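You operate a simulated robot arm through the tools that you are given. There is no shell and no other tool.

The job below is to be done with a simulated two-armed robot. You get a single attempt, and the scene is never put back.

JOB
Snap the green pad's three studs and swing the turntable a quarter turn.
Fine: open the turntable latch to free it and close it again after the turn; the pad stays in the turntable.
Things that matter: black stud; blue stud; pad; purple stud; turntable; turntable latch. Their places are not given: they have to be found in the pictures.

The check looks at the end state, three seconds after you hand in, the way a careful person would. Anything else that was tipped, shoved, dropped, spilled or broken makes it a failure.

ROBOT AND FRAMES
Two 7-joint arms with fingered hands on one trunk that stands fixed in place. Base frame: the origin is at the foot of the trunk, x ahead of it, y to its left, z up. Readings come in mm, rad, newtons and seconds.
The left shoulder is at [60, 166, 976], the right one opposite. With the tool pointing down near the work surface each hand reaches from about 340 to 860 mm from the base axis, measured 20 degrees to its own side. Payload 5 kg a hand.
The TCP of each hand is the grasp point between the finger pads, 32 mm short of the fingertips. In the tool frame z runs along the fingers and y along their closing line. The gripper opens to 160 mm; its body begins 89 mm behind the TCP. The gripper is a hand of 3 fingers: y runs from the thumb to the fingers, the wrist lies at [0, 0, -267] in the tool frame.
Orientation is that of the tool frame in the base frame, as [roll, pitch, yaw] about the fixed x, y, z axes, in that order (R = Rz(yaw) Ry(pitch) Rx(roll)). With the fingers straight down and closing along the base's y, the tool's x points along the base's -x, its y along +y and its z along -z.

CONTROLS
- The arms move only by the tool send_rows. It takes "left_deltas", "right_deltas" or both (then of equal length, played together; a hand with none holds still); each is a list of rows, each a list of 6 numbers: the shift along the tool's x, y, z in units of 40 mm (1.0 is 40 mm), then the turn, a rotation vector about the tool's x, y, z in units of 6 degrees (1.0 is 6 degrees). In form: [[tx, ty, tz, wx, wy, wz], ...]. A call has 1 to 20 rows; each row shifts and turns the commanded pose from where the row before left it, along the tool's axes as they then stand. A call with a number of a shift or a turn outside -1 to 1 is refused whole. A row lasts 0.2 s, in which the tool goes at most 50 mm and 0.15 rad; a call with a longer step from one row to the next is refused whole. A pose out of reach is approached as far as the arm can. The call stops where the force on the tool passes 60 N (or 10 N more than at its start, if that is more) or the arm is blocked; 0.2 s more then pass. In this call time passes only in rows, and 0.2 s behind the last. The reply holds the time, the measured pose of the TCP, the force on the tool along the base axes, the opening and the grip force, in the units named above and with some noise, with the torque about the TCP (base axes, N m) and any sound that the robot's microphone picked up.
- Cameras (640 x 400 px; columns grow to the right, rows downward): "scene" is now at [52.4, -33.2, 1635.8]; the picture's right is [-0.35, -0.94, -0.00], its down [-0.51, 0.19, -0.84] and it looks along [0.79, -0.29, -0.54] (base axes); focal length 318 px, centre (320, 200). "left" rides on the left gripper at [-65, -4, -116] in its tool frame; the picture's right is [0.06, -1.00, 0.00], its down [0.87, 0.05, -0.49] and it looks along [0.49, 0.03, 0.87] (tool axes); focal length 261 px, centre (320, 200). "right" rides on the right gripper at [65, -4, -116] in its tool frame; the picture's right is [0.06, 1.00, 0.00], its down [-0.87, 0.05, -0.49] and it looks along [-0.49, 0.03, 0.87] (tool axes); focal length 261 px, centre (320, 200).
- get_image(camera): a new picture of that camera. It takes no simulated time.
- slide_trunk(by): slides the trunk up (or, below 0, down) by that many mm; the arms and the scene camera ride with it, the base frame stays. It gives what a move gives, with no picture.
- move_fingers(finger1, finger2, thumb_bend, hand): sets how far each is bent, from 0 (flat) to 1 (curled in); at 0.3 the hand is open as for a grip, at 0.7 the pads meet at the TCP. One left out holds its place. A second passes; each finger stops where it meets its share of the squeeze, and holds until it gets a number again. It is the only way to open and close the hand. It gives what a move gives, with no picture; readings hold the bend of each and the force on the fingers (four entries, about 0 where the hand has none), thumb and palm.
- turn_head(pan, tilt): turns the head with the scene camera to pan (to the left, within 1.501 rad either way) and tilt (down, from -0.506 to 1.204), counted from straight ahead of the robot. It gives what a move gives.
- pixel_to_xyz(camera, pixels): for up to 12 pixels [column, row] of the newest picture of that camera ("zoom" is the newest enlarged one), the place [x, y, z] in the base frame of the surface seen there, good to about 2 mm. It takes no simulated time.
- enlarge(camera, box): a new picture of the part [left, top, right, bottom] of that camera's present view, enlarged. It takes no simulated time.
- close_job(): hands the job in; it is judged then, once.

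Leave the grippers open and the arms clear of the work at the hand-in unless told otherwise.

The tools are called after ">>>" as name(argument=value, ...) on one line, values as JSON. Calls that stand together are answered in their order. send_rows: Moves the arms, as the interface text tells. Its arguments: {"type":"object","properties":{"left_deltas":{"type":"array"},"right_deltas":{"type":"array"}},"required":[]} The other tools are called the same way: slide_trunk (by) moves the trunk up or down; move_fingers (finger1, finger2, thumb_bend, hand) moves the fingers one by one; turn_head (pan, tilt) turns the head that bears the scene camera; get_image (camera) takes a picture; pixel_to_xyz (camera, pixels) gives the place of the surface under pixels of a picture; enlarge (camera, box) takes an enlarged picture of a part of a camera's view; close_job () hands the job in.

At the start:

```text
t: 0.0
left_position: [592.3, 38.5, 1187.2]
left_orientation: [3.141, 0.0, -3.141]
left_contact_force: [0.2, 0.0, 0.7]
left_torque: [-0.01, 0.02, -0.02]
left_opening: 160.0
left_grasp_force: 0.0
left_shape: jaw
left_bend: [0.3, 0.3, 0.3]
left_finger forces: [0.1, 0.0, 0.0, 0.1, 0.0, 0.1]
right_position: [477.3, -460.1, 1229.9]
right_orientation: [3.141, 0.0, -3.141]
right_contact_force: [-0.3, 0.2, -0.9]
right_torque: [0.02, 0.0, -0.03]
right_opening: 159.7
right_grasp_force: 0.0
right_shape: jaw
right_bend: [0.3, 0.3, 0.3]
right_finger forces: [0.1, 0.0, 0.0, 0.1, 0.0, 0.1]
trunk travel left (down, up): [-525.0, 65.0]
head pan, tilt (commanded): [-0.356, 0.576]
```

scene: 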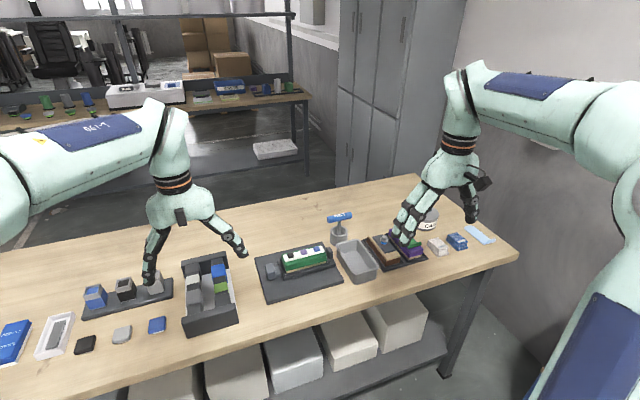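
right: 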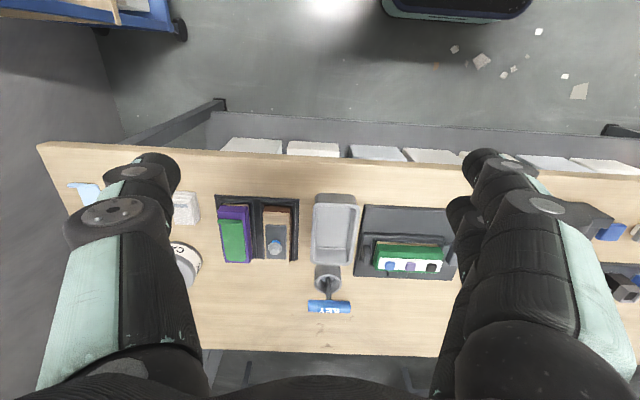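
left: 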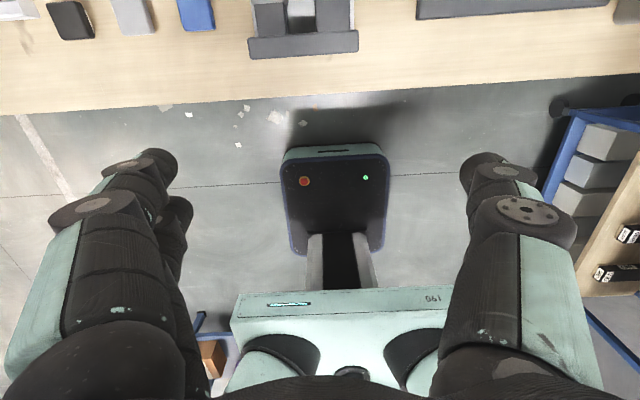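

I see a bench with several fixtures; a green block with three studs shows near (303,262) in the scene picture. I'll enlarge that region and neighbouring ones to identify turntable, latch, pad and studs.

>>> enlarge(camera="scene", box=[240, 200, 360, 310])

>>> enlarge(camera="scene", box=[340, 190, 510, 300])

>>> enlarge(camera="scene", box=[60, 240, 260, 370])

>>> enlarge(camera="right", box=[200, 170, 480, 330])

```text
3.64 times, centred on (300, 255) of scene
```

zoom: 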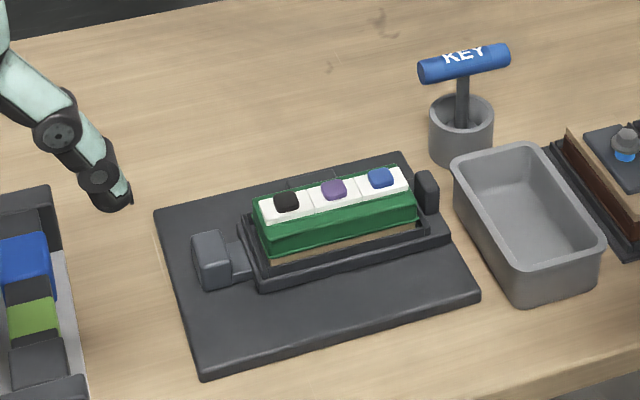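

```text
3.64 times, centred on (425, 245) of scene
```

zoom: 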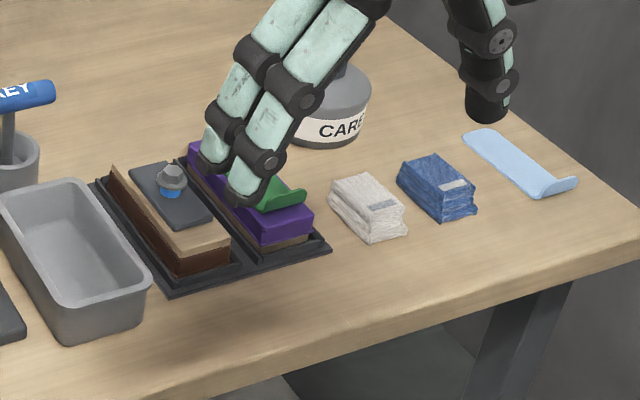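

```text
3.08 times, centred on (160, 305) of scene
```

zoom: 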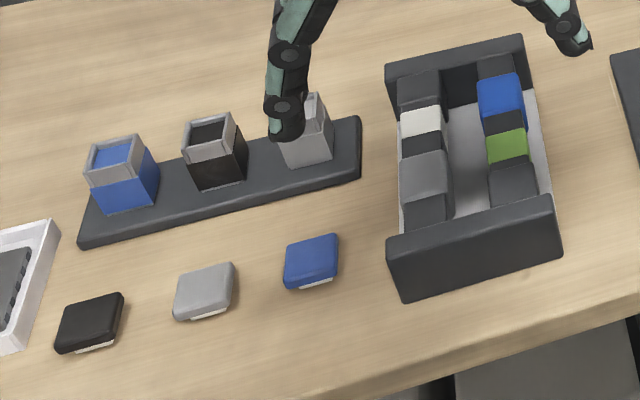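

```text
2.29 times, centred on (340, 250) of right
```

zoom: 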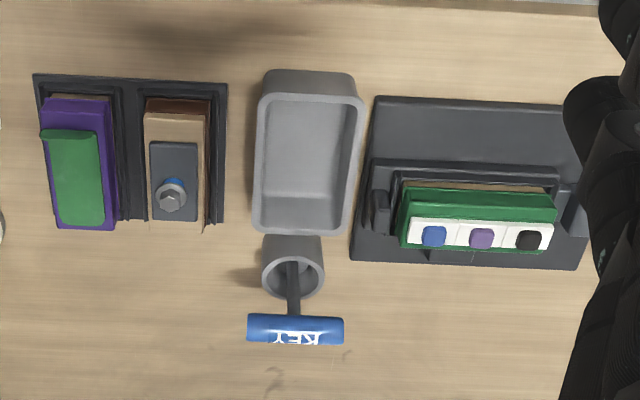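

The green pad sits in a dark cradle on a plate. I'll enlarge tighter to see the studs, cradle and end pieces in detail.

>>> enlarge(camera="scene", box=[270, 235, 345, 285])

>>> enlarge(camera="right", box=[350, 200, 460, 290])

```text
8.00 times, centred on (308, 260) of scene
```

zoom: 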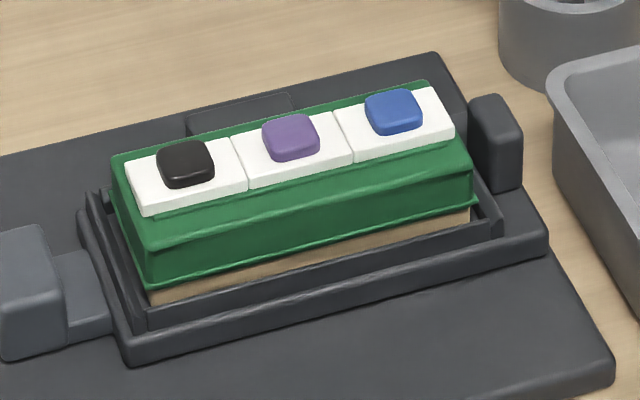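

```text
4.44 times, centred on (405, 245) of right
```

zoom: 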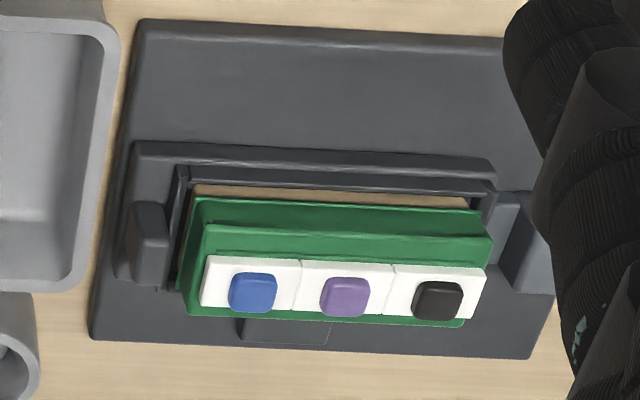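

I'll re-take the scene zoom and read 3D positions of the studs, end posts, cradle corners and plate.

>>> enlarge(camera="scene", box=[270, 235, 345, 285])

>>> pixel_to_xyz(camera="zoom", pixels=[[185, 155], [290, 130], [393, 105], [130, 175], [240, 160], [440, 95], [495, 105], [515, 140], [25, 240], [30, 310], [85, 270], [95, 320]])

>>> pixel_to_xyz(camera="zoom", pixels=[[240, 105], [60, 170], [430, 65], [540, 240], [130, 350], [600, 370], [300, 230], [320, 265], [320, 290], [300, 320], [350, 360], [90, 205]])

```text
8.00 times, centred on (308, 260) of scene
```

zoom: 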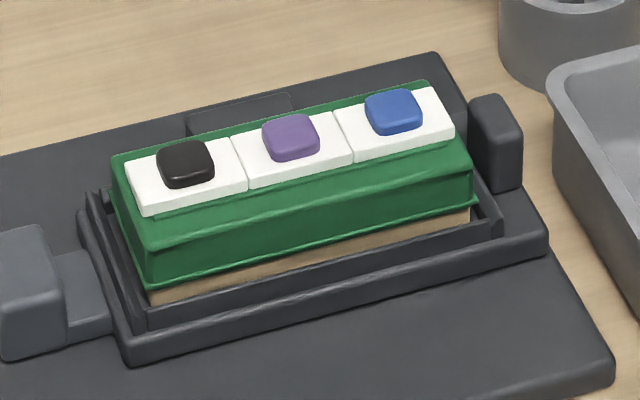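

```text
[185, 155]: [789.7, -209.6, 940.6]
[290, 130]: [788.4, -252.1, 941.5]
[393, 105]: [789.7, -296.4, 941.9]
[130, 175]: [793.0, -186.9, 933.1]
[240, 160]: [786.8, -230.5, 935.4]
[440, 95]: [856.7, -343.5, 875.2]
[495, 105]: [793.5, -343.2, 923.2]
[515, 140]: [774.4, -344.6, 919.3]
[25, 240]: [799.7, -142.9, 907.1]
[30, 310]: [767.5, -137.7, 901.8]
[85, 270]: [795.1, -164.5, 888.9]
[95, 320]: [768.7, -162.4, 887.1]
```

```text
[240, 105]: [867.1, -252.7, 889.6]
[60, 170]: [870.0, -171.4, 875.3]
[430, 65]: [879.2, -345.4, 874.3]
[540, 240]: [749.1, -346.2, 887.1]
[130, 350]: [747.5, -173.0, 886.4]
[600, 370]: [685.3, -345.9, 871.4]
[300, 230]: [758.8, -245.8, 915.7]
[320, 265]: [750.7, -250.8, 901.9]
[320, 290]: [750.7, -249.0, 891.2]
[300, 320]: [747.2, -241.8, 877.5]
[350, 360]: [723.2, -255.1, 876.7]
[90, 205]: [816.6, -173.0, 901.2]
```

The pad's studs are at about x 789, y −210/−252/−296, z 941; the cradle sits on a plate with its top at z≈875, a bolt-like block lies at y≈−140 and a post at y≈−344. I'll bring the right hand's camera over it (high, about z 1150) and move the left hand aside to +y.

>>> send_rows(right_deltas=[[-0.68, 0.854, 0.333, 0, 0, 0], [-0.68, 0.854, 0.333, 0, 0, 0], [-0.68, 0.854, 0.333, 0, 0, 0], [-0.68, 0.854, 0.333, 0, 0, 0], [-0.68, 0.854, 0.333, 0, 0, 0], [-0.68, 0.854, 0.333, 0, 0, 0]], left_deltas=[[0, 0.667, 0, 0, 0, 0], [0, 0.667, 0, 0, 0, 0], [0, 0.667, 0, 0, 0, 0], [0, 0.667, 0, 0, 0, 0], [0, 0.667, 0, 0, 0, 0], [0, 0.667, 0, 0, 0, 0]])

>>> get_image(camera="right")

>>> get_image(camera="scene")

```text
t: 1.4
left_position: [594.5, 205.6, 1189.0]
left_orientation: [-3.14, -0.002, 3.141]
left_contact_force: [0.5, 1.1, -0.2]
left_torque: [-0.05, 0.03, 0.01]
left_opening: 159.9
left_grasp_force: 0.0
left_shape: jaw
left_bend: [0.3, 0.3, 0.3]
left_finger forces: [0.0, 0.0, 0.0, 0.0, 0.0, 0.1]
right_position: [640.8, -252.1, 1150.5]
right_orientation: [-3.141, 0.0, -3.141]
right_contact_force: [0.5, 0.0, -0.4]
right_torque: [-0.02, 0.03, 0.01]
right_opening: 159.5
right_grasp_force: 0.0
right_shape: jaw
right_bend: [0.3, 0.3, 0.3]
right_finger forces: [0.0, 0.0, 0.1, 0.0, 0.0, 0.1]
trunk travel left (down, up): [-525.0, 65.0]
head pan, tilt (commanded): [-0.356, 0.576]
```

```text
taken
```

right: 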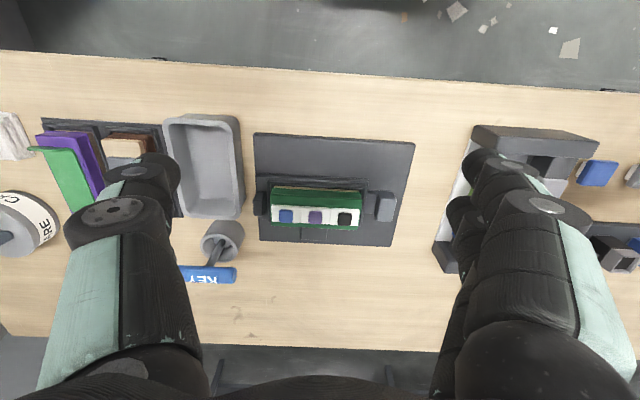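

```text
taken
```

scene: 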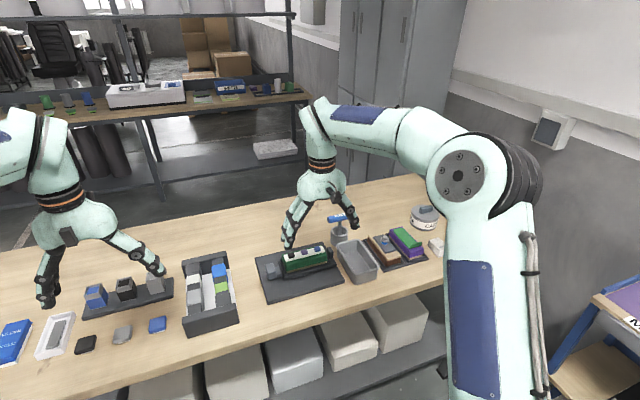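

The view is clear. I'll enlarge the right-hand camera on the fixture (columns 245–425, rows 125–255) and read points.

>>> enlarge(camera="right", box=[245, 130, 425, 250])

>>> enlarge(camera="right", box=[340, 170, 410, 240])

>>> enlarge(camera="right", box=[245, 170, 315, 240])

```text
3.33 times, centred on (335, 190) of right
```

zoom: 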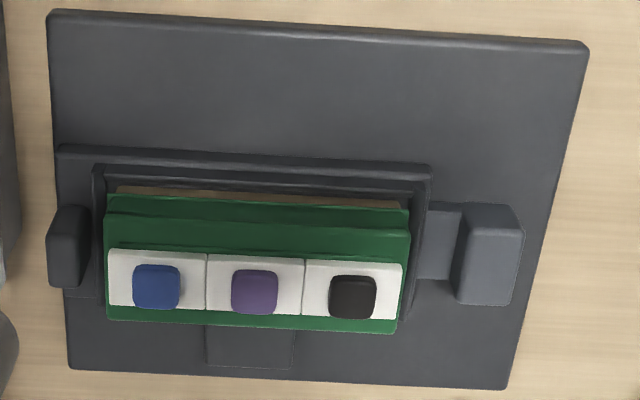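

```text
5.71 times, centred on (375, 205) of right
```

zoom: 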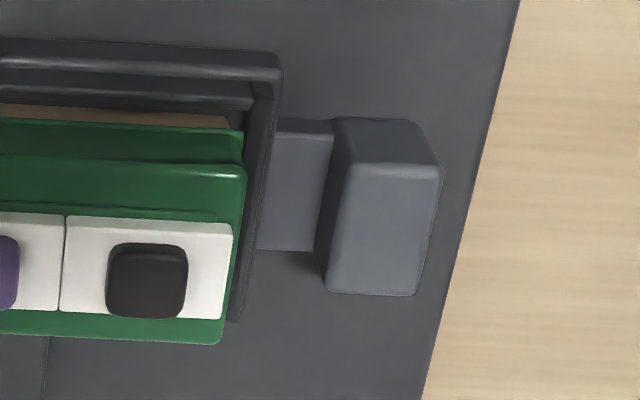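

```text
5.71 times, centred on (280, 205) of right
```

zoom: 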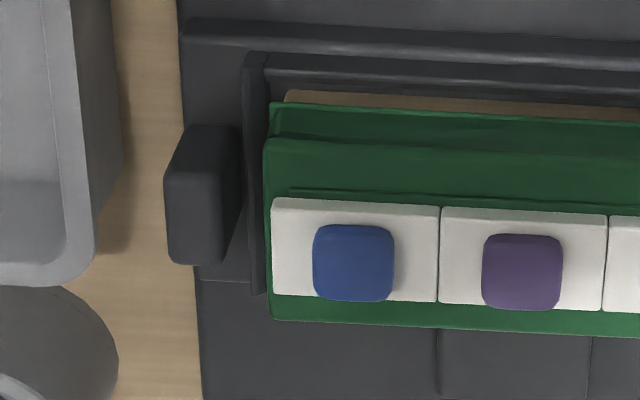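

I'll probe 3D points: plate, tray rim, handle post, bolt and tongue, and the slab behind the pad.

>>> enlarge(camera="right", box=[245, 130, 425, 250])

>>> pixel_to_xyz(camera="zoom", pixels=[[55, 18], [580, 50], [75, 360], [500, 380], [60, 152], [430, 170], [215, 345], [280, 345], [250, 335], [250, 360], [340, 370], [120, 345]])

>>> pixel_to_xyz(camera="zoom", pixels=[[75, 215], [60, 275], [80, 280], [440, 210], [440, 270], [480, 215], [515, 230], [470, 300], [500, 295], [420, 300], [455, 215], [70, 295]])

>>> pixel_to_xyz(camera="zoom", pixels=[[150, 285], [250, 290], [350, 295], [110, 255], [400, 265], [395, 328], [110, 312], [260, 205], [260, 235], [260, 192], [260, 172], [415, 200]])

```text
3.33 times, centred on (335, 190) of right
```

zoom: 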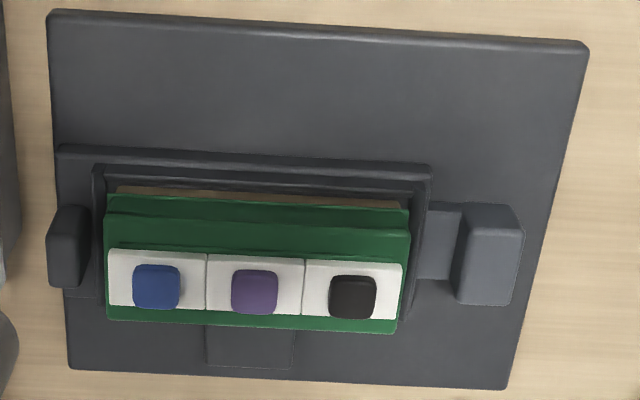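

```text
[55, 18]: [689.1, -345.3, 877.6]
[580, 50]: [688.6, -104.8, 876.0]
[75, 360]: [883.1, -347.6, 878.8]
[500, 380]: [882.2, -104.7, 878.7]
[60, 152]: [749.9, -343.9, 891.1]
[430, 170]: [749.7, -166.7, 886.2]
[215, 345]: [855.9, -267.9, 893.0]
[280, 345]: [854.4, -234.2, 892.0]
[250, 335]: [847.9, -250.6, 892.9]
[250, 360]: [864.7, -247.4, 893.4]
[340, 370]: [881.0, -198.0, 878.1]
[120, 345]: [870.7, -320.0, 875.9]
```

```text
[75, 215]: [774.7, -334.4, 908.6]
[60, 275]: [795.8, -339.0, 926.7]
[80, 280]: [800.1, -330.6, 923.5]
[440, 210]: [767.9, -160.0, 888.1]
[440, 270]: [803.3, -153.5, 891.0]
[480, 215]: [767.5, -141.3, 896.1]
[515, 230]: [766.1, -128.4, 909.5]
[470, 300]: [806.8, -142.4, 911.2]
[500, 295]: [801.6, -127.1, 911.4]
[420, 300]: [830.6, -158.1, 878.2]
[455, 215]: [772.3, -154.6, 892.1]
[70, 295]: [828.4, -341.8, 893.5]
```

```text
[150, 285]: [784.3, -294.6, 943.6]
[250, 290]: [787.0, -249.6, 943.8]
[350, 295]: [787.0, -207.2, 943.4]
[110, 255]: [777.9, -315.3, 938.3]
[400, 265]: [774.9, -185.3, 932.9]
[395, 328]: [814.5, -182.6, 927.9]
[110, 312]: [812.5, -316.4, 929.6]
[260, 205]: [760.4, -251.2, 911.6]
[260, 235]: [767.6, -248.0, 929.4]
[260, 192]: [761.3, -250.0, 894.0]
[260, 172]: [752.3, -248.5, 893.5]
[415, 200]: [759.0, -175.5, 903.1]
```

I read: plate top z≈877 (x 688–883, y −347…−105); tray flange top z≈891, x≈748–826; handle post at (787, −338), top z≈925; bolt block x 766–807, y −150…−127, top z≈911, tongue into the tray's +y end; a matching lug at the +x side (860, −251, z 892), so the turn should be counter-clockwise seen from above (lug comes to the bolt). Next I close the right hand in free air to learn where the fingertips go.

>>> move_fingers(hand="right", finger1=0.7, finger2=0.7, thumb_bend=0.7)

>>> get_image(camera="right")

>>> enlarge(camera="scene", box=[260, 140, 380, 260])

```text
t: 2.4
left_position: [593.9, 202.5, 1190.6]
left_orientation: [-3.141, 0.001, 3.141]
left_contact_force: [0.4, 0.1, 0.8]
left_torque: [0.0, -0.02, -0.03]
left_opening: 159.9
left_grasp_force: 0.0
left_shape: jaw
left_bend: [0.3, 0.3, 0.3]
left_finger forces: [0.1, 0.0, 0.1, 0.0, 0.0, 0.1]
right_position: [638.3, -255.1, 1149.7]
right_orientation: [3.14, -0.001, 3.141]
right_contact_force: [-0.1, -0.8, 0.1]
right_torque: [0.03, -0.02, -0.01]
right_opening: 12.5
right_grasp_force: 0.0
right_shape: fingers
right_bend: [0.7, 0.7, 0.7]
right_finger forces: [0.0, 0.0, 0.0, 0.0, 0.1, 0.0]
trunk travel left (down, up): [-525.0, 65.0]
head pan, tilt (commanded): [-0.356, 0.576]
```

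```text
taken
```

right: 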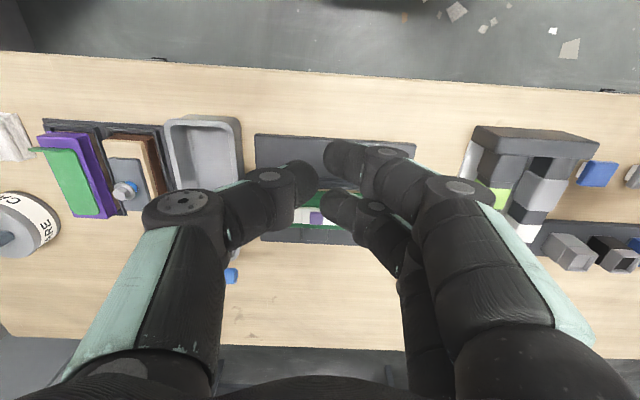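

```text
3.33 times, centred on (320, 200) of scene
```

zoom: 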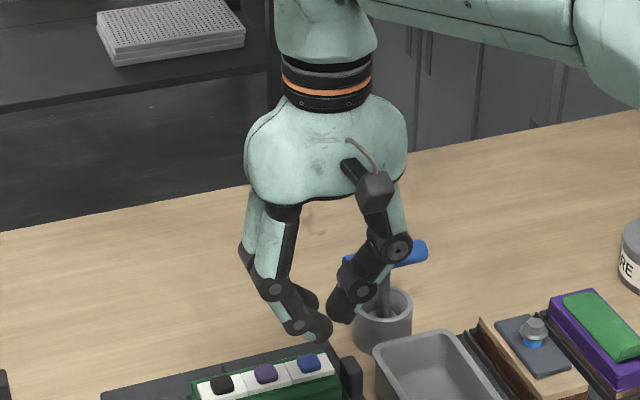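

The fingers curl in with tips near (300,185), (345,155), (340,210) in the right picture. I'll read their 3D places to know the tip offsets.

>>> pixel_to_xyz(camera="right", pixels=[[300, 175], [308, 185], [300, 195], [335, 155], [345, 155], [335, 210], [345, 205], [270, 180], [380, 155], [375, 210]])

>>> enlarge(camera="right", box=[230, 120, 430, 260])

```text
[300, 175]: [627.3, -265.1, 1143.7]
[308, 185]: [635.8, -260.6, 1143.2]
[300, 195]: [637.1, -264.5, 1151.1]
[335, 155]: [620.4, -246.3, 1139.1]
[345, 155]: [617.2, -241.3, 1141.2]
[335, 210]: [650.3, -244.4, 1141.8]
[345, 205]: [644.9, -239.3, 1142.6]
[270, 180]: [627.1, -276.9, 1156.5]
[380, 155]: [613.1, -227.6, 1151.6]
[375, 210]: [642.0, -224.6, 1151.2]
```

```text
2.86 times, centred on (330, 190) of right
```

zoom: 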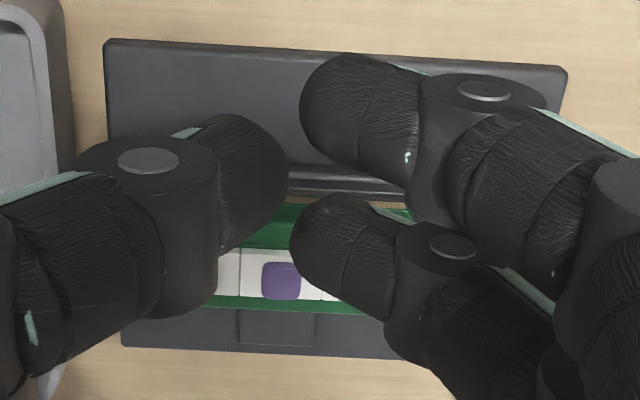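

Thumb tip is centred in x, the two fingers sit about ±16 mm in x, each about 20 mm thick. I'll test a thumb-only posture (fingers flat at 0, thumb 0.7) in the air to see whether the thumb becomes the lowest point for pressing the studs.

>>> move_fingers(hand="right", finger1=0.0, finger2=0.0, thumb_bend=0.7)

>>> enlarge(camera="scene", box=[240, 140, 400, 260])

>>> get_image(camera="right")

>>> get_image(camera="left")

```text
t: 3.4
left_position: [594.5, 203.2, 1189.3]
left_orientation: [3.141, -0.001, 3.141]
left_contact_force: [0.0, -0.2, 1.0]
left_torque: [-0.03, 0.0, -0.01]
left_opening: 160.0
left_grasp_force: 0.1
left_shape: jaw
left_bend: [0.3, 0.3, 0.3]
left_finger forces: [0.1, 0.0, 0.1, 0.0, 0.0, 0.1]
right_position: [639.8, -254.1, 1149.1]
right_orientation: [3.141, -0.002, 3.141]
right_contact_force: [0.4, -0.3, 0.5]
right_torque: [-0.01, 0.02, 0.01]
right_opening: 125.7
right_grasp_force: 0.0
right_shape: fingers
right_bend: [0.0, 0.0, 0.7]
right_finger forces: [0.0, 0.0, 0.0, 0.0, 0.0, 0.0]
trunk travel left (down, up): [-525.0, 65.0]
head pan, tilt (commanded): [-0.356, 0.576]
```

```text
3.33 times, centred on (320, 200) of scene
```

zoom: 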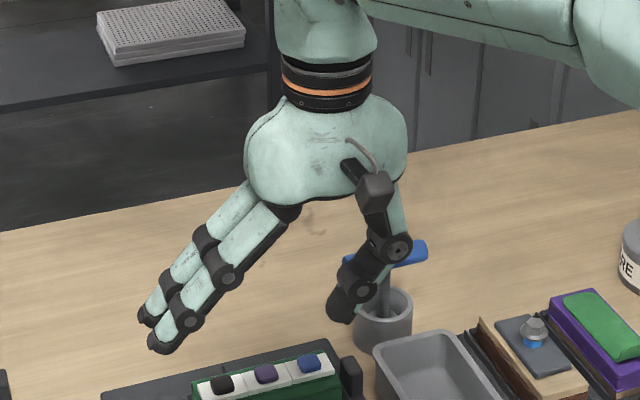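

```text
taken
```

right: 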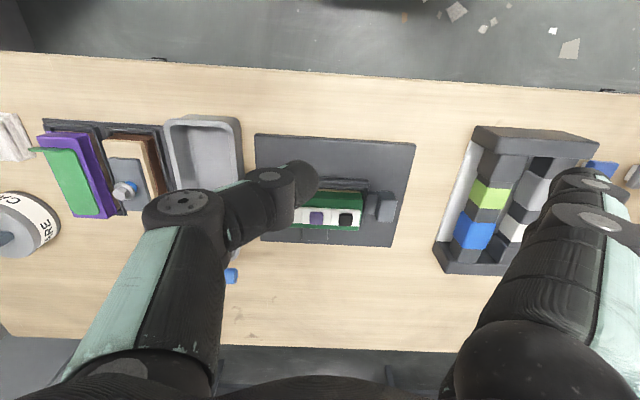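

```text
taken
```

left: 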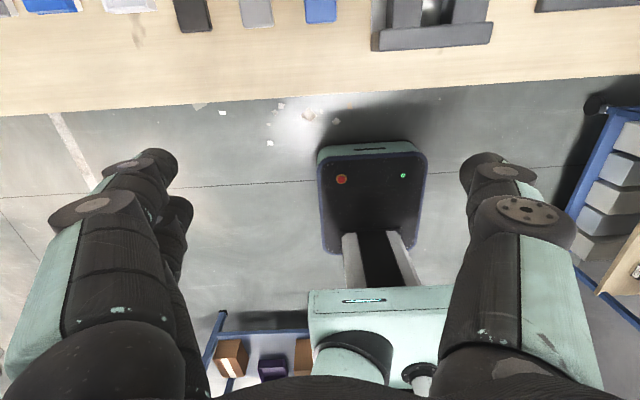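

I'll measure the tip heights of the flat fingers and the bent thumb via the scene zoom.

>>> enlarge(camera="scene", box=[260, 180, 360, 250])

```text
5.71 times, centred on (310, 215) of scene
```

zoom: 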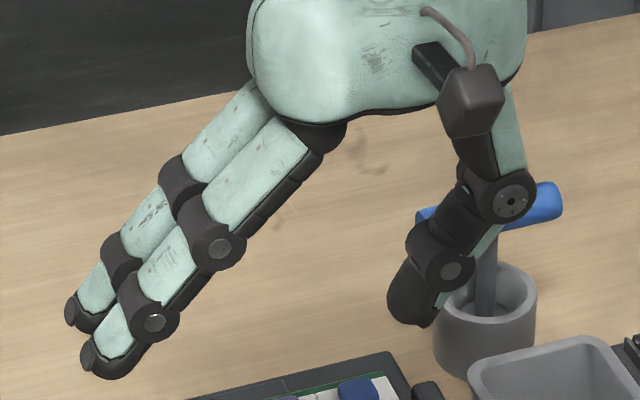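

>>> pixel_to_xyz(camera="zoom", pixels=[[105, 370], [95, 355], [125, 372], [410, 318], [425, 322], [395, 305], [450, 270], [510, 200], [470, 100], [155, 322], [218, 245], [75, 315]])

```text
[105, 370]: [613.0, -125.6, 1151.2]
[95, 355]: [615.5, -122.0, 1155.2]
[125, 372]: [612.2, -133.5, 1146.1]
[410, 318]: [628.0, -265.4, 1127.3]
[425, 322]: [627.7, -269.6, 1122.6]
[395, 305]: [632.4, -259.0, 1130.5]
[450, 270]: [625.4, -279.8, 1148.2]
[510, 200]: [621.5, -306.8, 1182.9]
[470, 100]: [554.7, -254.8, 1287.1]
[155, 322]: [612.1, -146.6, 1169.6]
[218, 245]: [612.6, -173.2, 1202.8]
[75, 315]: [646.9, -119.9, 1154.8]
```

Thumb at 0.7: lowest point ≈27 mm below the TCP and ≈13 mm to −y; flat fingers' tips are ≈22 mm higher than it, so a thumb press is workable. Now I check neighbouring obstacle heights (KEY T-handle, grey bin, rack) in the scene picture.

>>> get_image(camera="scene")

>>> pixel_to_xyz(camera="scene", pixels=[[331, 219], [340, 217], [350, 214], [338, 238], [345, 250], [370, 262], [183, 268], [226, 258], [218, 270], [210, 312], [235, 318], [205, 262]])

```text
taken
```

scene: 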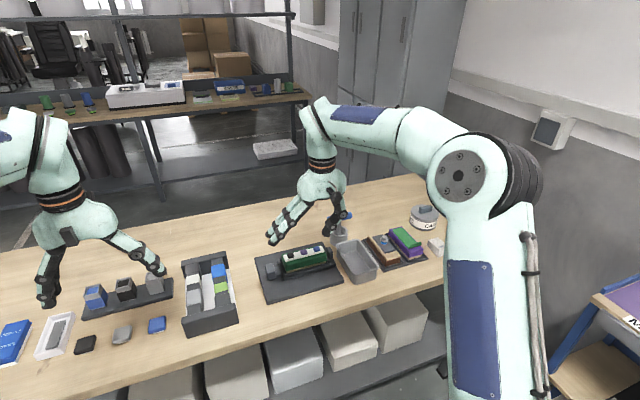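

```text
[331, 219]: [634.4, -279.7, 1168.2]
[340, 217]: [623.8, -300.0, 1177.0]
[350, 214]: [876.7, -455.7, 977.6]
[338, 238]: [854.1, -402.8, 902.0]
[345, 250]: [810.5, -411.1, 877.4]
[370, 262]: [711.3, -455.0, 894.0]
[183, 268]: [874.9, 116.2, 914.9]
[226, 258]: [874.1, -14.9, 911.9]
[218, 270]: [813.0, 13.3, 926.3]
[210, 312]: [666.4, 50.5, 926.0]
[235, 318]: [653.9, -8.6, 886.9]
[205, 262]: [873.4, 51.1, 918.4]
```

The KEY handle is at about (876, −420), top z≈980, and the rack starts at y≈−15 with top z≈926; both are clear of the planned hand place. Next I tilt the right tool 12° forward and move it above the black stud, TCP about (782, −196, 1030).

>>> send_rows(right_deltas=[[0, 0, 0, 0, -1, 0], [0, 0, 0, 0, -1, 0], [-0.573, 0.2925, 0.73, 0, 0, 0], [-0.573, 0.2925, 0.73, 0, 0, 0], [-0.573, 0.2925, 0.73, 0, 0, 0], [-0.573, 0.2925, 0.73, 0, 0, 0], [-0.573, 0.2925, 0.73, 0, 0, 0]])

>>> get_image(camera="right")

>>> enlarge(camera="scene", box=[240, 170, 380, 290])

```text
t: 5.0
left_position: [596.3, 203.5, 1189.7]
left_orientation: [3.141, -0.001, 3.141]
left_contact_force: [0.2, -0.6, -0.6]
left_torque: [-0.02, 0.04, 0.03]
left_opening: 160.0
left_grasp_force: 0.1
left_shape: jaw
left_bend: [0.3, 0.3, 0.3]
left_finger forces: [0.0, 0.0, 0.0, 0.1, 0.1, 0.0]
right_position: [785.3, -194.3, 1030.8]
right_orientation: [-3.141, 0.208, -3.141]
right_contact_force: [0.2, -0.2, 0.6]
right_torque: [-0.01, 0.03, 0.0]
right_opening: 125.5
right_grasp_force: 0.0
right_shape: fingers
right_bend: [0.0, 0.0, 0.7]
right_finger forces: [0.1, 0.0, 0.0, 0.1, 0.1, 0.0]
trunk travel left (down, up): [-525.0, 65.0]
head pan, tilt (commanded): [-0.356, 0.576]
```

```text
taken
```

right: 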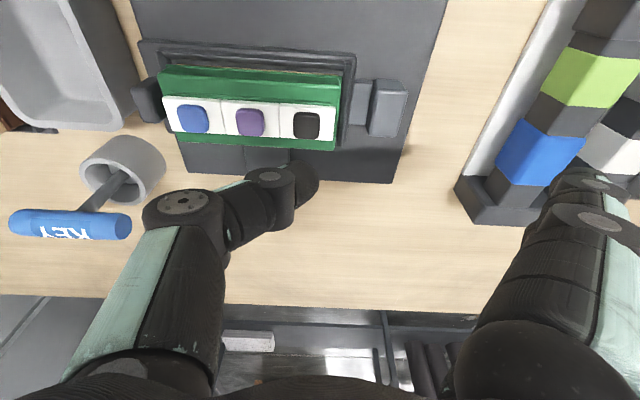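

```text
3.33 times, centred on (310, 230) of scene
```

zoom: 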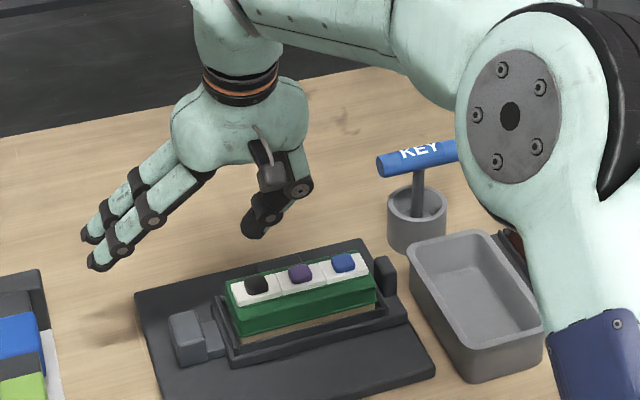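

I'll measure the thumb tip and stud positions from both views to line up precisely.

>>> pixel_to_xyz(camera="right", pixels=[[305, 170], [315, 182], [305, 200], [192, 118], [250, 122], [306, 124], [268, 175]])

>>> enlarge(camera="scene", box=[285, 205, 345, 265])

```text
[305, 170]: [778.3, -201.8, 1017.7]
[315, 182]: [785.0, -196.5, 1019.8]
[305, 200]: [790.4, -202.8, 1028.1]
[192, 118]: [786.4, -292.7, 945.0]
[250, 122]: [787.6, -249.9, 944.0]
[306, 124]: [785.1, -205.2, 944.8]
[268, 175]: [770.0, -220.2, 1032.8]
```

```text
6.67 times, centred on (315, 235) of scene
```

zoom: 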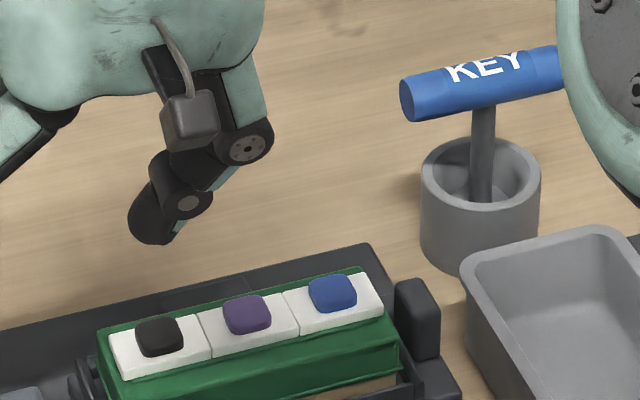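

>>> pixel_to_xyz(camera="zoom", pixels=[[150, 240], [165, 238], [135, 225], [145, 200], [188, 205], [158, 335], [247, 312], [332, 292], [160, 322]])

```text
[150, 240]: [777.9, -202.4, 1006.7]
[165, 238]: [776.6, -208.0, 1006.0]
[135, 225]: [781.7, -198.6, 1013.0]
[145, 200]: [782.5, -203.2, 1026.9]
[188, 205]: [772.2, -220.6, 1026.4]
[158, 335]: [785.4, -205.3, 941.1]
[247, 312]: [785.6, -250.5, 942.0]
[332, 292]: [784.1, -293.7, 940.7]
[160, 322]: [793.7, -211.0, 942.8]
```

The thumb tip (centre ≈(787, −206), bottom z≈1005) is right above the black stud (787, −207, 943). I descend straight down 50 mm, then look.

>>> send_rows(right_deltas=[[0.13, 0, 0.611, 0, 0, 0], [0.13, 0, 0.611, 0, 0, 0]])

>>> enlarge(camera="scene", box=[285, 220, 345, 280])

>>> enlarge(camera="right", box=[150, 50, 420, 230])

```text
t: 5.6
left_position: [595.1, 203.0, 1189.7]
left_orientation: [-3.141, -0.001, 3.139]
left_contact_force: [0.1, -0.1, 0.2]
left_torque: [0.0, -0.01, 0.02]
left_opening: 159.9
left_grasp_force: 0.1
left_shape: jaw
left_bend: [0.3, 0.3, 0.3]
left_finger forces: [0.1, 0.0, 0.0, 0.0, 0.1, 0.0]
right_position: [783.5, -193.5, 980.9]
right_orientation: [3.141, 0.21, -3.141]
right_contact_force: [1.0, -0.3, 0.7]
right_torque: [0.0, 0.02, 0.0]
right_opening: 125.7
right_grasp_force: 0.0
right_shape: fingers
right_bend: [0.0, 0.0, 0.7]
right_finger forces: [0.0, 0.1, 0.0, 0.0, 0.1, 0.0]
trunk travel left (down, up): [-525.0, 65.0]
head pan, tilt (commanded): [-0.356, 0.576]
```

```text
6.67 times, centred on (315, 250) of scene
```

zoom: 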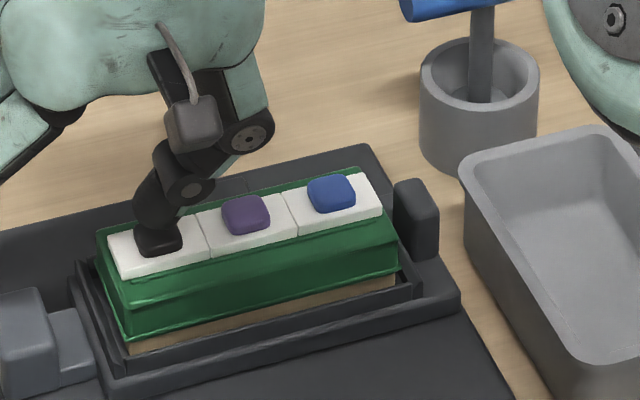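

```text
2.22 times, centred on (285, 140) of right
```

zoom: 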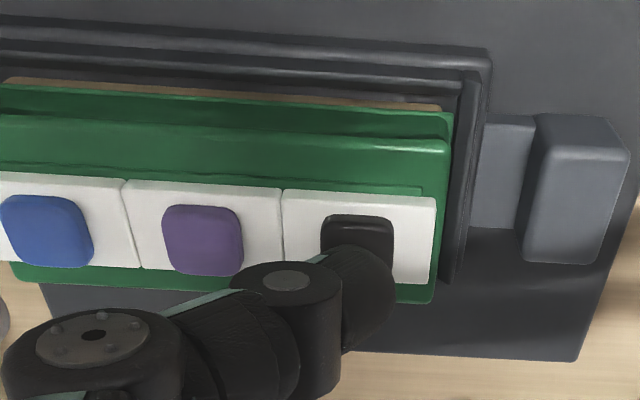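

Tip is about 10 mm above the black stud. I press slowly in 3 mm rows and listen for a click and watch the force.

>>> send_rows(right_deltas=[[0.0156, 0, 0.0734, 0, 0, 0], [0.0156, 0, 0.0734, 0, 0, 0], [0.0156, 0, 0.0734, 0, 0, 0], [0.0156, 0, 0.0734, 0, 0, 0]])

```text
t: 6.6
left_position: [593.9, 203.0, 1190.1]
left_orientation: [-3.142, 0.0, -3.14]
left_contact_force: [0.5, 0.2, -0.5]
left_torque: [-0.02, -0.02, 0.02]
left_opening: 160.0
left_grasp_force: 0.1
left_shape: jaw
left_bend: [0.3, 0.3, 0.3]
left_finger forces: [0.1, 0.0, 0.1, 0.0, 0.0, 0.1]
right_position: [783.6, -194.6, 968.4]
right_orientation: [-3.141, 0.211, 3.14]
right_contact_force: [0.5, -0.2, 0.8]
right_torque: [0.01, -0.01, 0.03]
right_opening: 124.8
right_grasp_force: 1.0
right_shape: fingers
right_bend: [0.0, 0.0, 0.7]
right_finger forces: [0.0, 0.0, 0.0, 0.1, 1.2, 0.0]
trunk travel left (down, up): [-525.0, 65.0]
head pan, tilt (commanded): [-0.356, 0.576]
```

The thumb force reads 1.2 N — first touch at TCP z≈968. Continue in 1.5 mm rows.

>>> send_rows(right_deltas=[[0.0078, 0, 0.0367, 0, 0, 0], [0.0078, 0, 0.0367, 0, 0, 0], [0.0078, 0, 0.0367, 0, 0, 0]])

```text
t: 7.4
left_position: [592.8, 203.2, 1191.2]
left_orientation: [-3.141, 0.001, 3.14]
left_contact_force: [0.3, 0.2, -0.3]
left_torque: [0.01, 0.01, 0.03]
left_opening: 159.9
left_grasp_force: 0.0
left_shape: jaw
left_bend: [0.3, 0.3, 0.3]
left_finger forces: [0.0, 0.0, 0.0, 0.0, 0.0, 0.1]
right_position: [782.6, -197.2, 968.4]
right_orientation: [3.141, 0.214, 3.141]
right_contact_force: [1.5, -4.7, 17.4]
right_torque: [-0.33, -0.08, 0.01]
right_opening: 124.0
right_grasp_force: 9.0
right_shape: fingers
right_bend: [0.0, 0.0, 0.71]
right_finger forces: [0.0, 0.1, 0.1, 0.0, 17.8, 0.0]
trunk travel left (down, up): [-525.0, 65.0]
head pan, tilt (commanded): [-0.356, 0.576]
```

Force is 17 N on the stud, no click yet. I keep pressing in 1.5 mm rows.

>>> send_rows(right_deltas=[[0.0078, 0, 0.0367, 0, 0, 0], [0.0078, 0, 0.0367, 0, 0, 0], [0.0078, 0, 0.0367, 0, 0, 0]])

```text
t: 8.2
left_position: [593.0, 202.6, 1190.8]
left_orientation: [-3.141, 0.003, -3.141]
left_contact_force: [-0.1, -0.9, 0.3]
left_torque: [0.0, 0.01, 0.01]
left_opening: 160.0
left_grasp_force: 0.1
left_shape: jaw
left_bend: [0.3, 0.3, 0.3]
left_finger forces: [0.0, 0.0, 0.0, 0.1, 0.0, 0.1]
right_position: [783.8, -198.7, 966.3]
right_orientation: [-3.142, 0.22, 3.14]
right_contact_force: [5.3, -9.6, 37.2]
right_torque: [-0.68, -0.21, 0.08]
right_opening: 122.6
right_grasp_force: 18.9
right_shape: fingers
right_bend: [0.0, 0.0, 0.71]
right_finger forces: [0.0, 0.0, 0.1, 0.1, 37.6, 0.0]
trunk travel left (down, up): [-525.0, 65.0]
head pan, tilt (commanded): [-0.356, 0.576]
```

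37 N now with a small sideways component, no sound yet. Continue gently.

>>> send_rows(right_deltas=[[0.0078, 0, 0.0367, 0, 0, 0], [0.0078, 0, 0.0367, 0, 0, 0], [0.0078, 0, 0.0367, 0, 0, 0]])

>>> enlarge(camera="scene", box=[285, 220, 345, 280])

```text
t: 9.0
left_position: [590.3, 202.8, 1192.3]
left_orientation: [3.142, 0.004, 3.14]
left_contact_force: [0.2, 0.1, -0.4]
left_torque: [0.04, 0.0, 0.0]
left_opening: 160.0
left_grasp_force: 0.0
left_shape: jaw
left_bend: [0.3, 0.3, 0.3]
left_finger forces: [0.1, 0.0, 0.0, 0.0, 0.1, 0.0]
right_position: [783.9, -200.3, 964.2]
right_orientation: [3.14, 0.223, 3.136]
right_contact_force: [2.4, -14.8, 49.6]
right_torque: [-0.89, -0.05, 0.01]
right_opening: 121.6
right_grasp_force: 25.4
right_shape: fingers
right_bend: [0.0, 0.0, 0.72]
right_finger forces: [0.0, 0.0, 0.0, 0.1, 50.0, 0.0]
trunk travel left (down, up): [-525.0, 65.0]
head pan, tilt (commanded): [-0.356, 0.576]
```

```text
6.67 times, centred on (315, 250) of scene
```

zoom: 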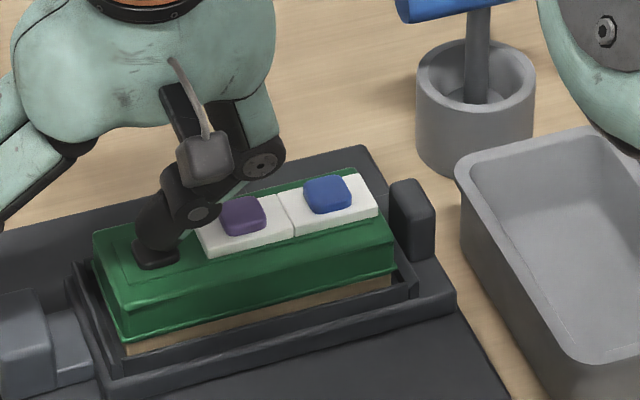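

The white piece under the black stud has gone down into the pad. I'll lift off 20 mm and check whether it stays down.

>>> send_rows(right_deltas=[[-0.052, 0, -0.245, 0, 0, 0], [-0.052, 0, -0.245, 0, 0, 0], [-0.052, 0, -0.245, 0, 0, 0]])

>>> enlarge(camera="scene", box=[285, 220, 345, 280])

>>> enlarge(camera="right", box=[150, 50, 420, 230])

```text
t: 9.8
left_position: [594.3, 201.6, 1190.8]
left_orientation: [3.141, -0.001, 3.14]
left_contact_force: [0.3, -0.3, -0.8]
left_torque: [-0.05, -0.01, -0.04]
left_opening: 159.7
left_grasp_force: 0.0
left_shape: jaw
left_bend: [0.3, 0.3, 0.3]
left_finger forces: [0.0, 0.0, 0.1, 0.0, 0.0, 0.0]
right_position: [779.4, -194.7, 983.7]
right_orientation: [3.14, 0.205, -3.141]
right_contact_force: [0.3, -0.6, -0.1]
right_torque: [-0.02, 0.02, -0.02]
right_opening: 125.4
right_grasp_force: 0.0
right_shape: fingers
right_bend: [0.0, 0.0, 0.7]
right_finger forces: [0.0, 0.0, 0.0, 0.1, 0.1, 0.0]
trunk travel left (down, up): [-525.0, 65.0]
head pan, tilt (commanded): [-0.356, 0.576]
```

```text
6.67 times, centred on (315, 250) of scene
```

zoom: 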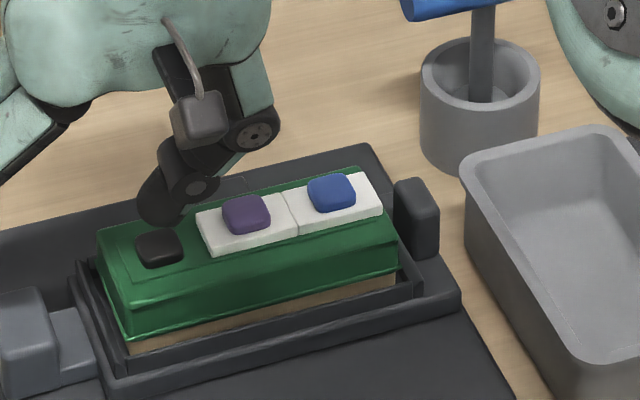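

```text
2.22 times, centred on (285, 140) of right
```

zoom: 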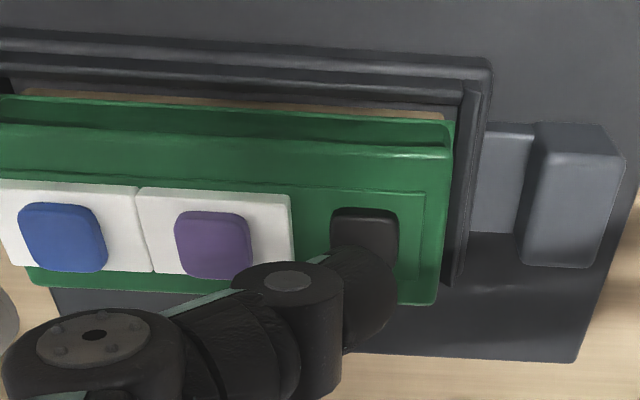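

The black stud stays down with its white collar gone. I'll measure heights to confirm how far it went.

>>> pixel_to_xyz(camera="zoom", pixels=[[365, 225], [345, 220], [410, 240], [310, 240], [205, 240], [210, 225], [60, 235], [265, 245], [300, 170], [410, 175], [430, 290]])

>>> enlarge(camera="right", box=[250, 110, 350, 190])

```text
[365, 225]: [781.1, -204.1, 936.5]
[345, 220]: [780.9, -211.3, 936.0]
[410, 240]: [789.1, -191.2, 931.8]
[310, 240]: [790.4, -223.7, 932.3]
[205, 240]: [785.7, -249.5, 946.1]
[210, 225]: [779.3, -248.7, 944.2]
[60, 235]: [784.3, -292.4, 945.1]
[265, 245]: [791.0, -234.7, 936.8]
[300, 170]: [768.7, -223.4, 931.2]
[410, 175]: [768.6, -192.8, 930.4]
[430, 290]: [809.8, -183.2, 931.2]
```

```text
5.00 times, centred on (300, 150) of right
```

zoom: 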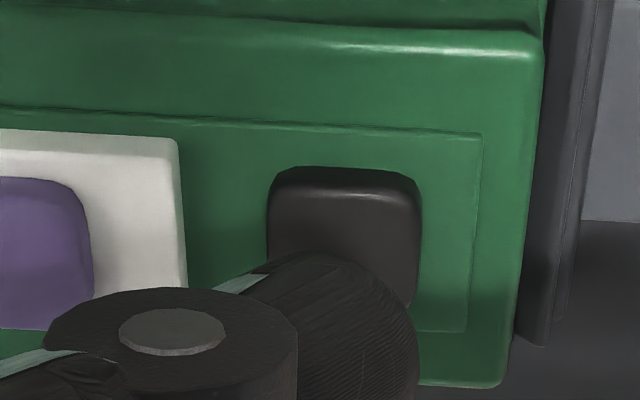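

The black stud dropped about 8 mm (944→936) and the collar vanished: it is snapped. Now I shift the hand −44 mm in y to over the purple stud.

>>> send_rows(right_deltas=[[0, -0.55, 0, 0, 0, 0], [0, -0.55, 0, 0, 0, 0]])

>>> enlarge(camera="scene", box=[285, 220, 345, 280])

>>> enlarge(camera="right", box=[150, 50, 420, 230])

```text
t: 10.4
left_position: [594.5, 202.1, 1189.7]
left_orientation: [3.141, -0.001, -3.141]
left_contact_force: [-0.3, 0.2, 0.5]
left_torque: [0.01, 0.0, 0.02]
left_opening: 160.1
left_grasp_force: 0.1
left_shape: jaw
left_bend: [0.3, 0.3, 0.3]
left_finger forces: [0.0, 0.0, 0.1, 0.0, 0.0, 0.0]
right_position: [783.9, -239.1, 983.9]
right_orientation: [-3.141, 0.208, 3.141]
right_contact_force: [0.0, 0.2, 0.6]
right_torque: [0.01, 0.01, -0.01]
right_opening: 125.3
right_grasp_force: 0.1
right_shape: fingers
right_bend: [0.0, 0.0, 0.7]
right_finger forces: [0.0, 0.1, 0.0, 0.1, 0.0, 0.0]
trunk travel left (down, up): [-525.0, 65.0]
head pan, tilt (commanded): [-0.356, 0.576]
```

```text
6.67 times, centred on (315, 250) of scene
```

zoom: 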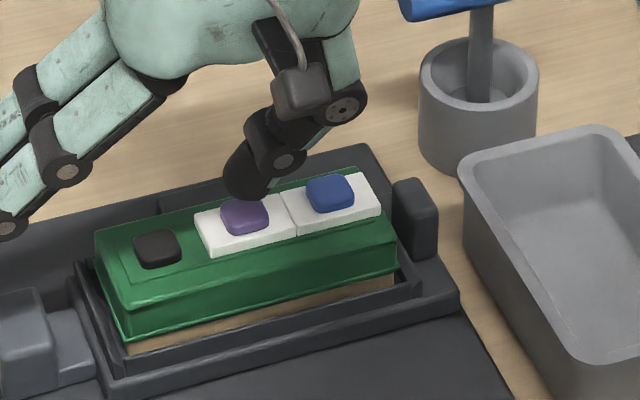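

```text
2.22 times, centred on (285, 140) of right
```

zoom: 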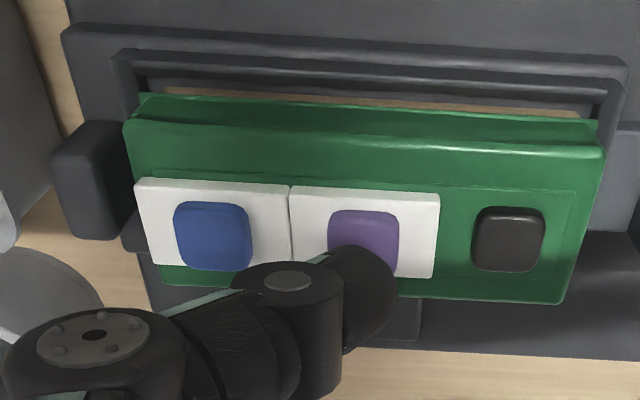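

The thumb is over the purple stud; the black one is clearly snapped. I press down the same way: 12 mm then 1.5 mm rows.

>>> send_rows(right_deltas=[[0.0156, 0, 0.0734, 0, 0, 0], [0.0156, 0, 0.0734, 0, 0, 0], [0.0156, 0, 0.0734, 0, 0, 0], [0.0156, 0, 0.0734, 0, 0, 0], [0.0078, 0, 0.0367, 0, 0, 0], [0.0078, 0, 0.0367, 0, 0, 0], [0.0078, 0, 0.0367, 0, 0, 0], [0.0078, 0, 0.0367, 0, 0, 0], [0.0078, 0, 0.0367, 0, 0, 0], [0.0078, 0, 0.0367, 0, 0, 0]])

>>> enlarge(camera="scene", box=[285, 220, 345, 280])

```text
t: 12.6
left_position: [593.3, 203.3, 1191.4]
left_orientation: [-3.142, 0.002, -3.141]
left_contact_force: [0.1, -0.4, -0.3]
left_torque: [0.0, -0.02, -0.01]
left_opening: 159.8
left_grasp_force: 0.0
left_shape: jaw
left_bend: [0.3, 0.3, 0.3]
left_finger forces: [0.0, 0.1, 0.1, 0.0, 0.1, 0.0]
right_position: [784.9, -240.9, 966.8]
right_orientation: [-3.141, 0.216, 3.141]
right_contact_force: [4.0, -4.5, 20.4]
right_torque: [-0.43, -0.15, 0.08]
right_opening: 123.9
right_grasp_force: 10.6
right_shape: fingers
right_bend: [0.0, 0.0, 0.71]
right_finger forces: [0.1, 0.0, 0.0, 0.0, 21.2, 0.0]
trunk travel left (down, up): [-525.0, 65.0]
head pan, tilt (commanded): [-0.356, 0.576]
```

```text
6.67 times, centred on (315, 250) of scene
```

zoom: 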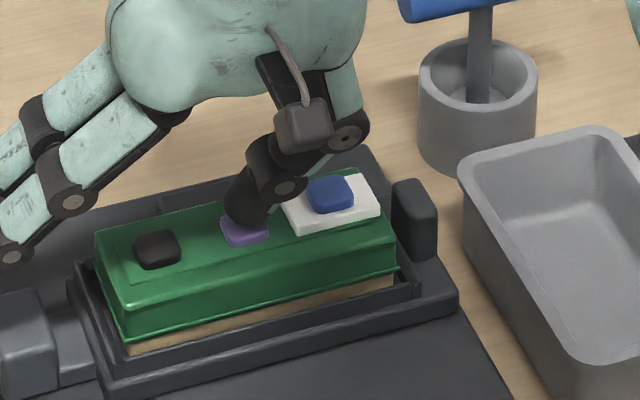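

The purple stud's collar has vanished too at 20 N. I lift 20 mm and move −44 mm in y over the blue stud, then compare heights.

>>> send_rows(right_deltas=[[-0.052, 0, -0.245, 0, 0, 0], [-0.052, 0, -0.245, 0, 0, 0], [0, -0.55, 0, 0, 0, 0], [0, -0.55, 0, 0, 0, 0]])

>>> enlarge(camera="scene", box=[285, 220, 345, 280])

>>> enlarge(camera="right", box=[190, 50, 460, 230])

>>> pixel_to_xyz(camera="zoom", pixels=[[270, 220], [265, 235], [300, 250], [415, 245], [415, 255], [550, 250], [555, 240], [500, 250]])

```text
t: 13.6
left_position: [593.9, 201.6, 1190.4]
left_orientation: [3.141, 0.001, -3.141]
left_contact_force: [0.9, 0.5, -0.5]
left_torque: [0.01, 0.02, 0.0]
left_opening: 160.1
left_grasp_force: 0.1
left_shape: jaw
left_bend: [0.3, 0.3, 0.3]
left_finger forces: [0.1, 0.0, 0.1, 0.1, 0.2, 0.0]
right_position: [781.6, -284.3, 984.9]
right_orientation: [-3.14, 0.21, -3.141]
right_contact_force: [-0.2, 0.3, -0.7]
right_torque: [-0.01, -0.03, -0.03]
right_opening: 125.5
right_grasp_force: 0.0
right_shape: fingers
right_bend: [0.0, 0.0, 0.7]
right_finger forces: [0.0, 0.1, 0.0, 0.0, 0.0, 0.0]
trunk travel left (down, up): [-525.0, 65.0]
head pan, tilt (commanded): [-0.356, 0.576]
```

```text
6.67 times, centred on (315, 250) of scene
```

zoom: 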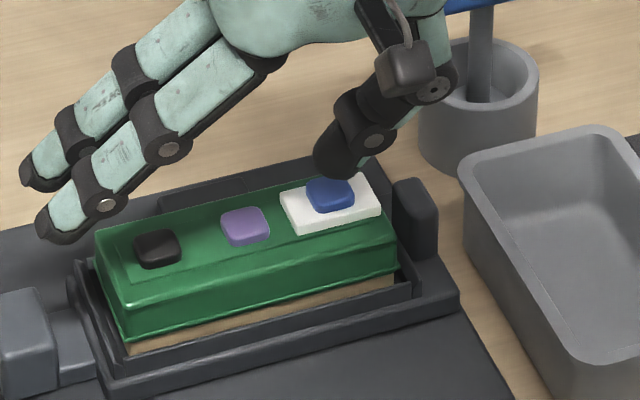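

```text
2.22 times, centred on (325, 140) of right
```

zoom: 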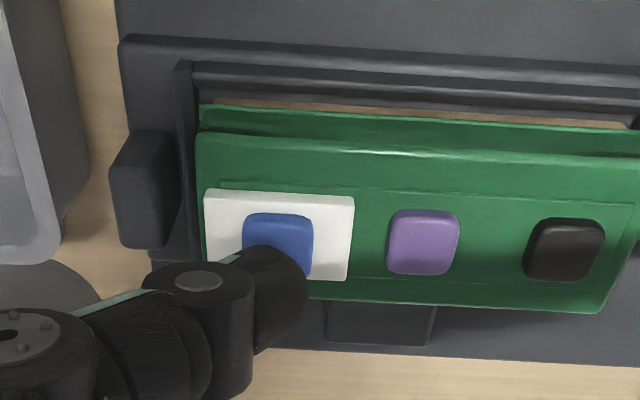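

```text
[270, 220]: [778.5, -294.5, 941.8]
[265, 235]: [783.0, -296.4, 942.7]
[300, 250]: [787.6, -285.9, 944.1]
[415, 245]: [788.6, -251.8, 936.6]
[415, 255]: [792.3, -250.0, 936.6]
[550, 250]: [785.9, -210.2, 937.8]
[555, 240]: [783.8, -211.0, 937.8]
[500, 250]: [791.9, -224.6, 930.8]
```

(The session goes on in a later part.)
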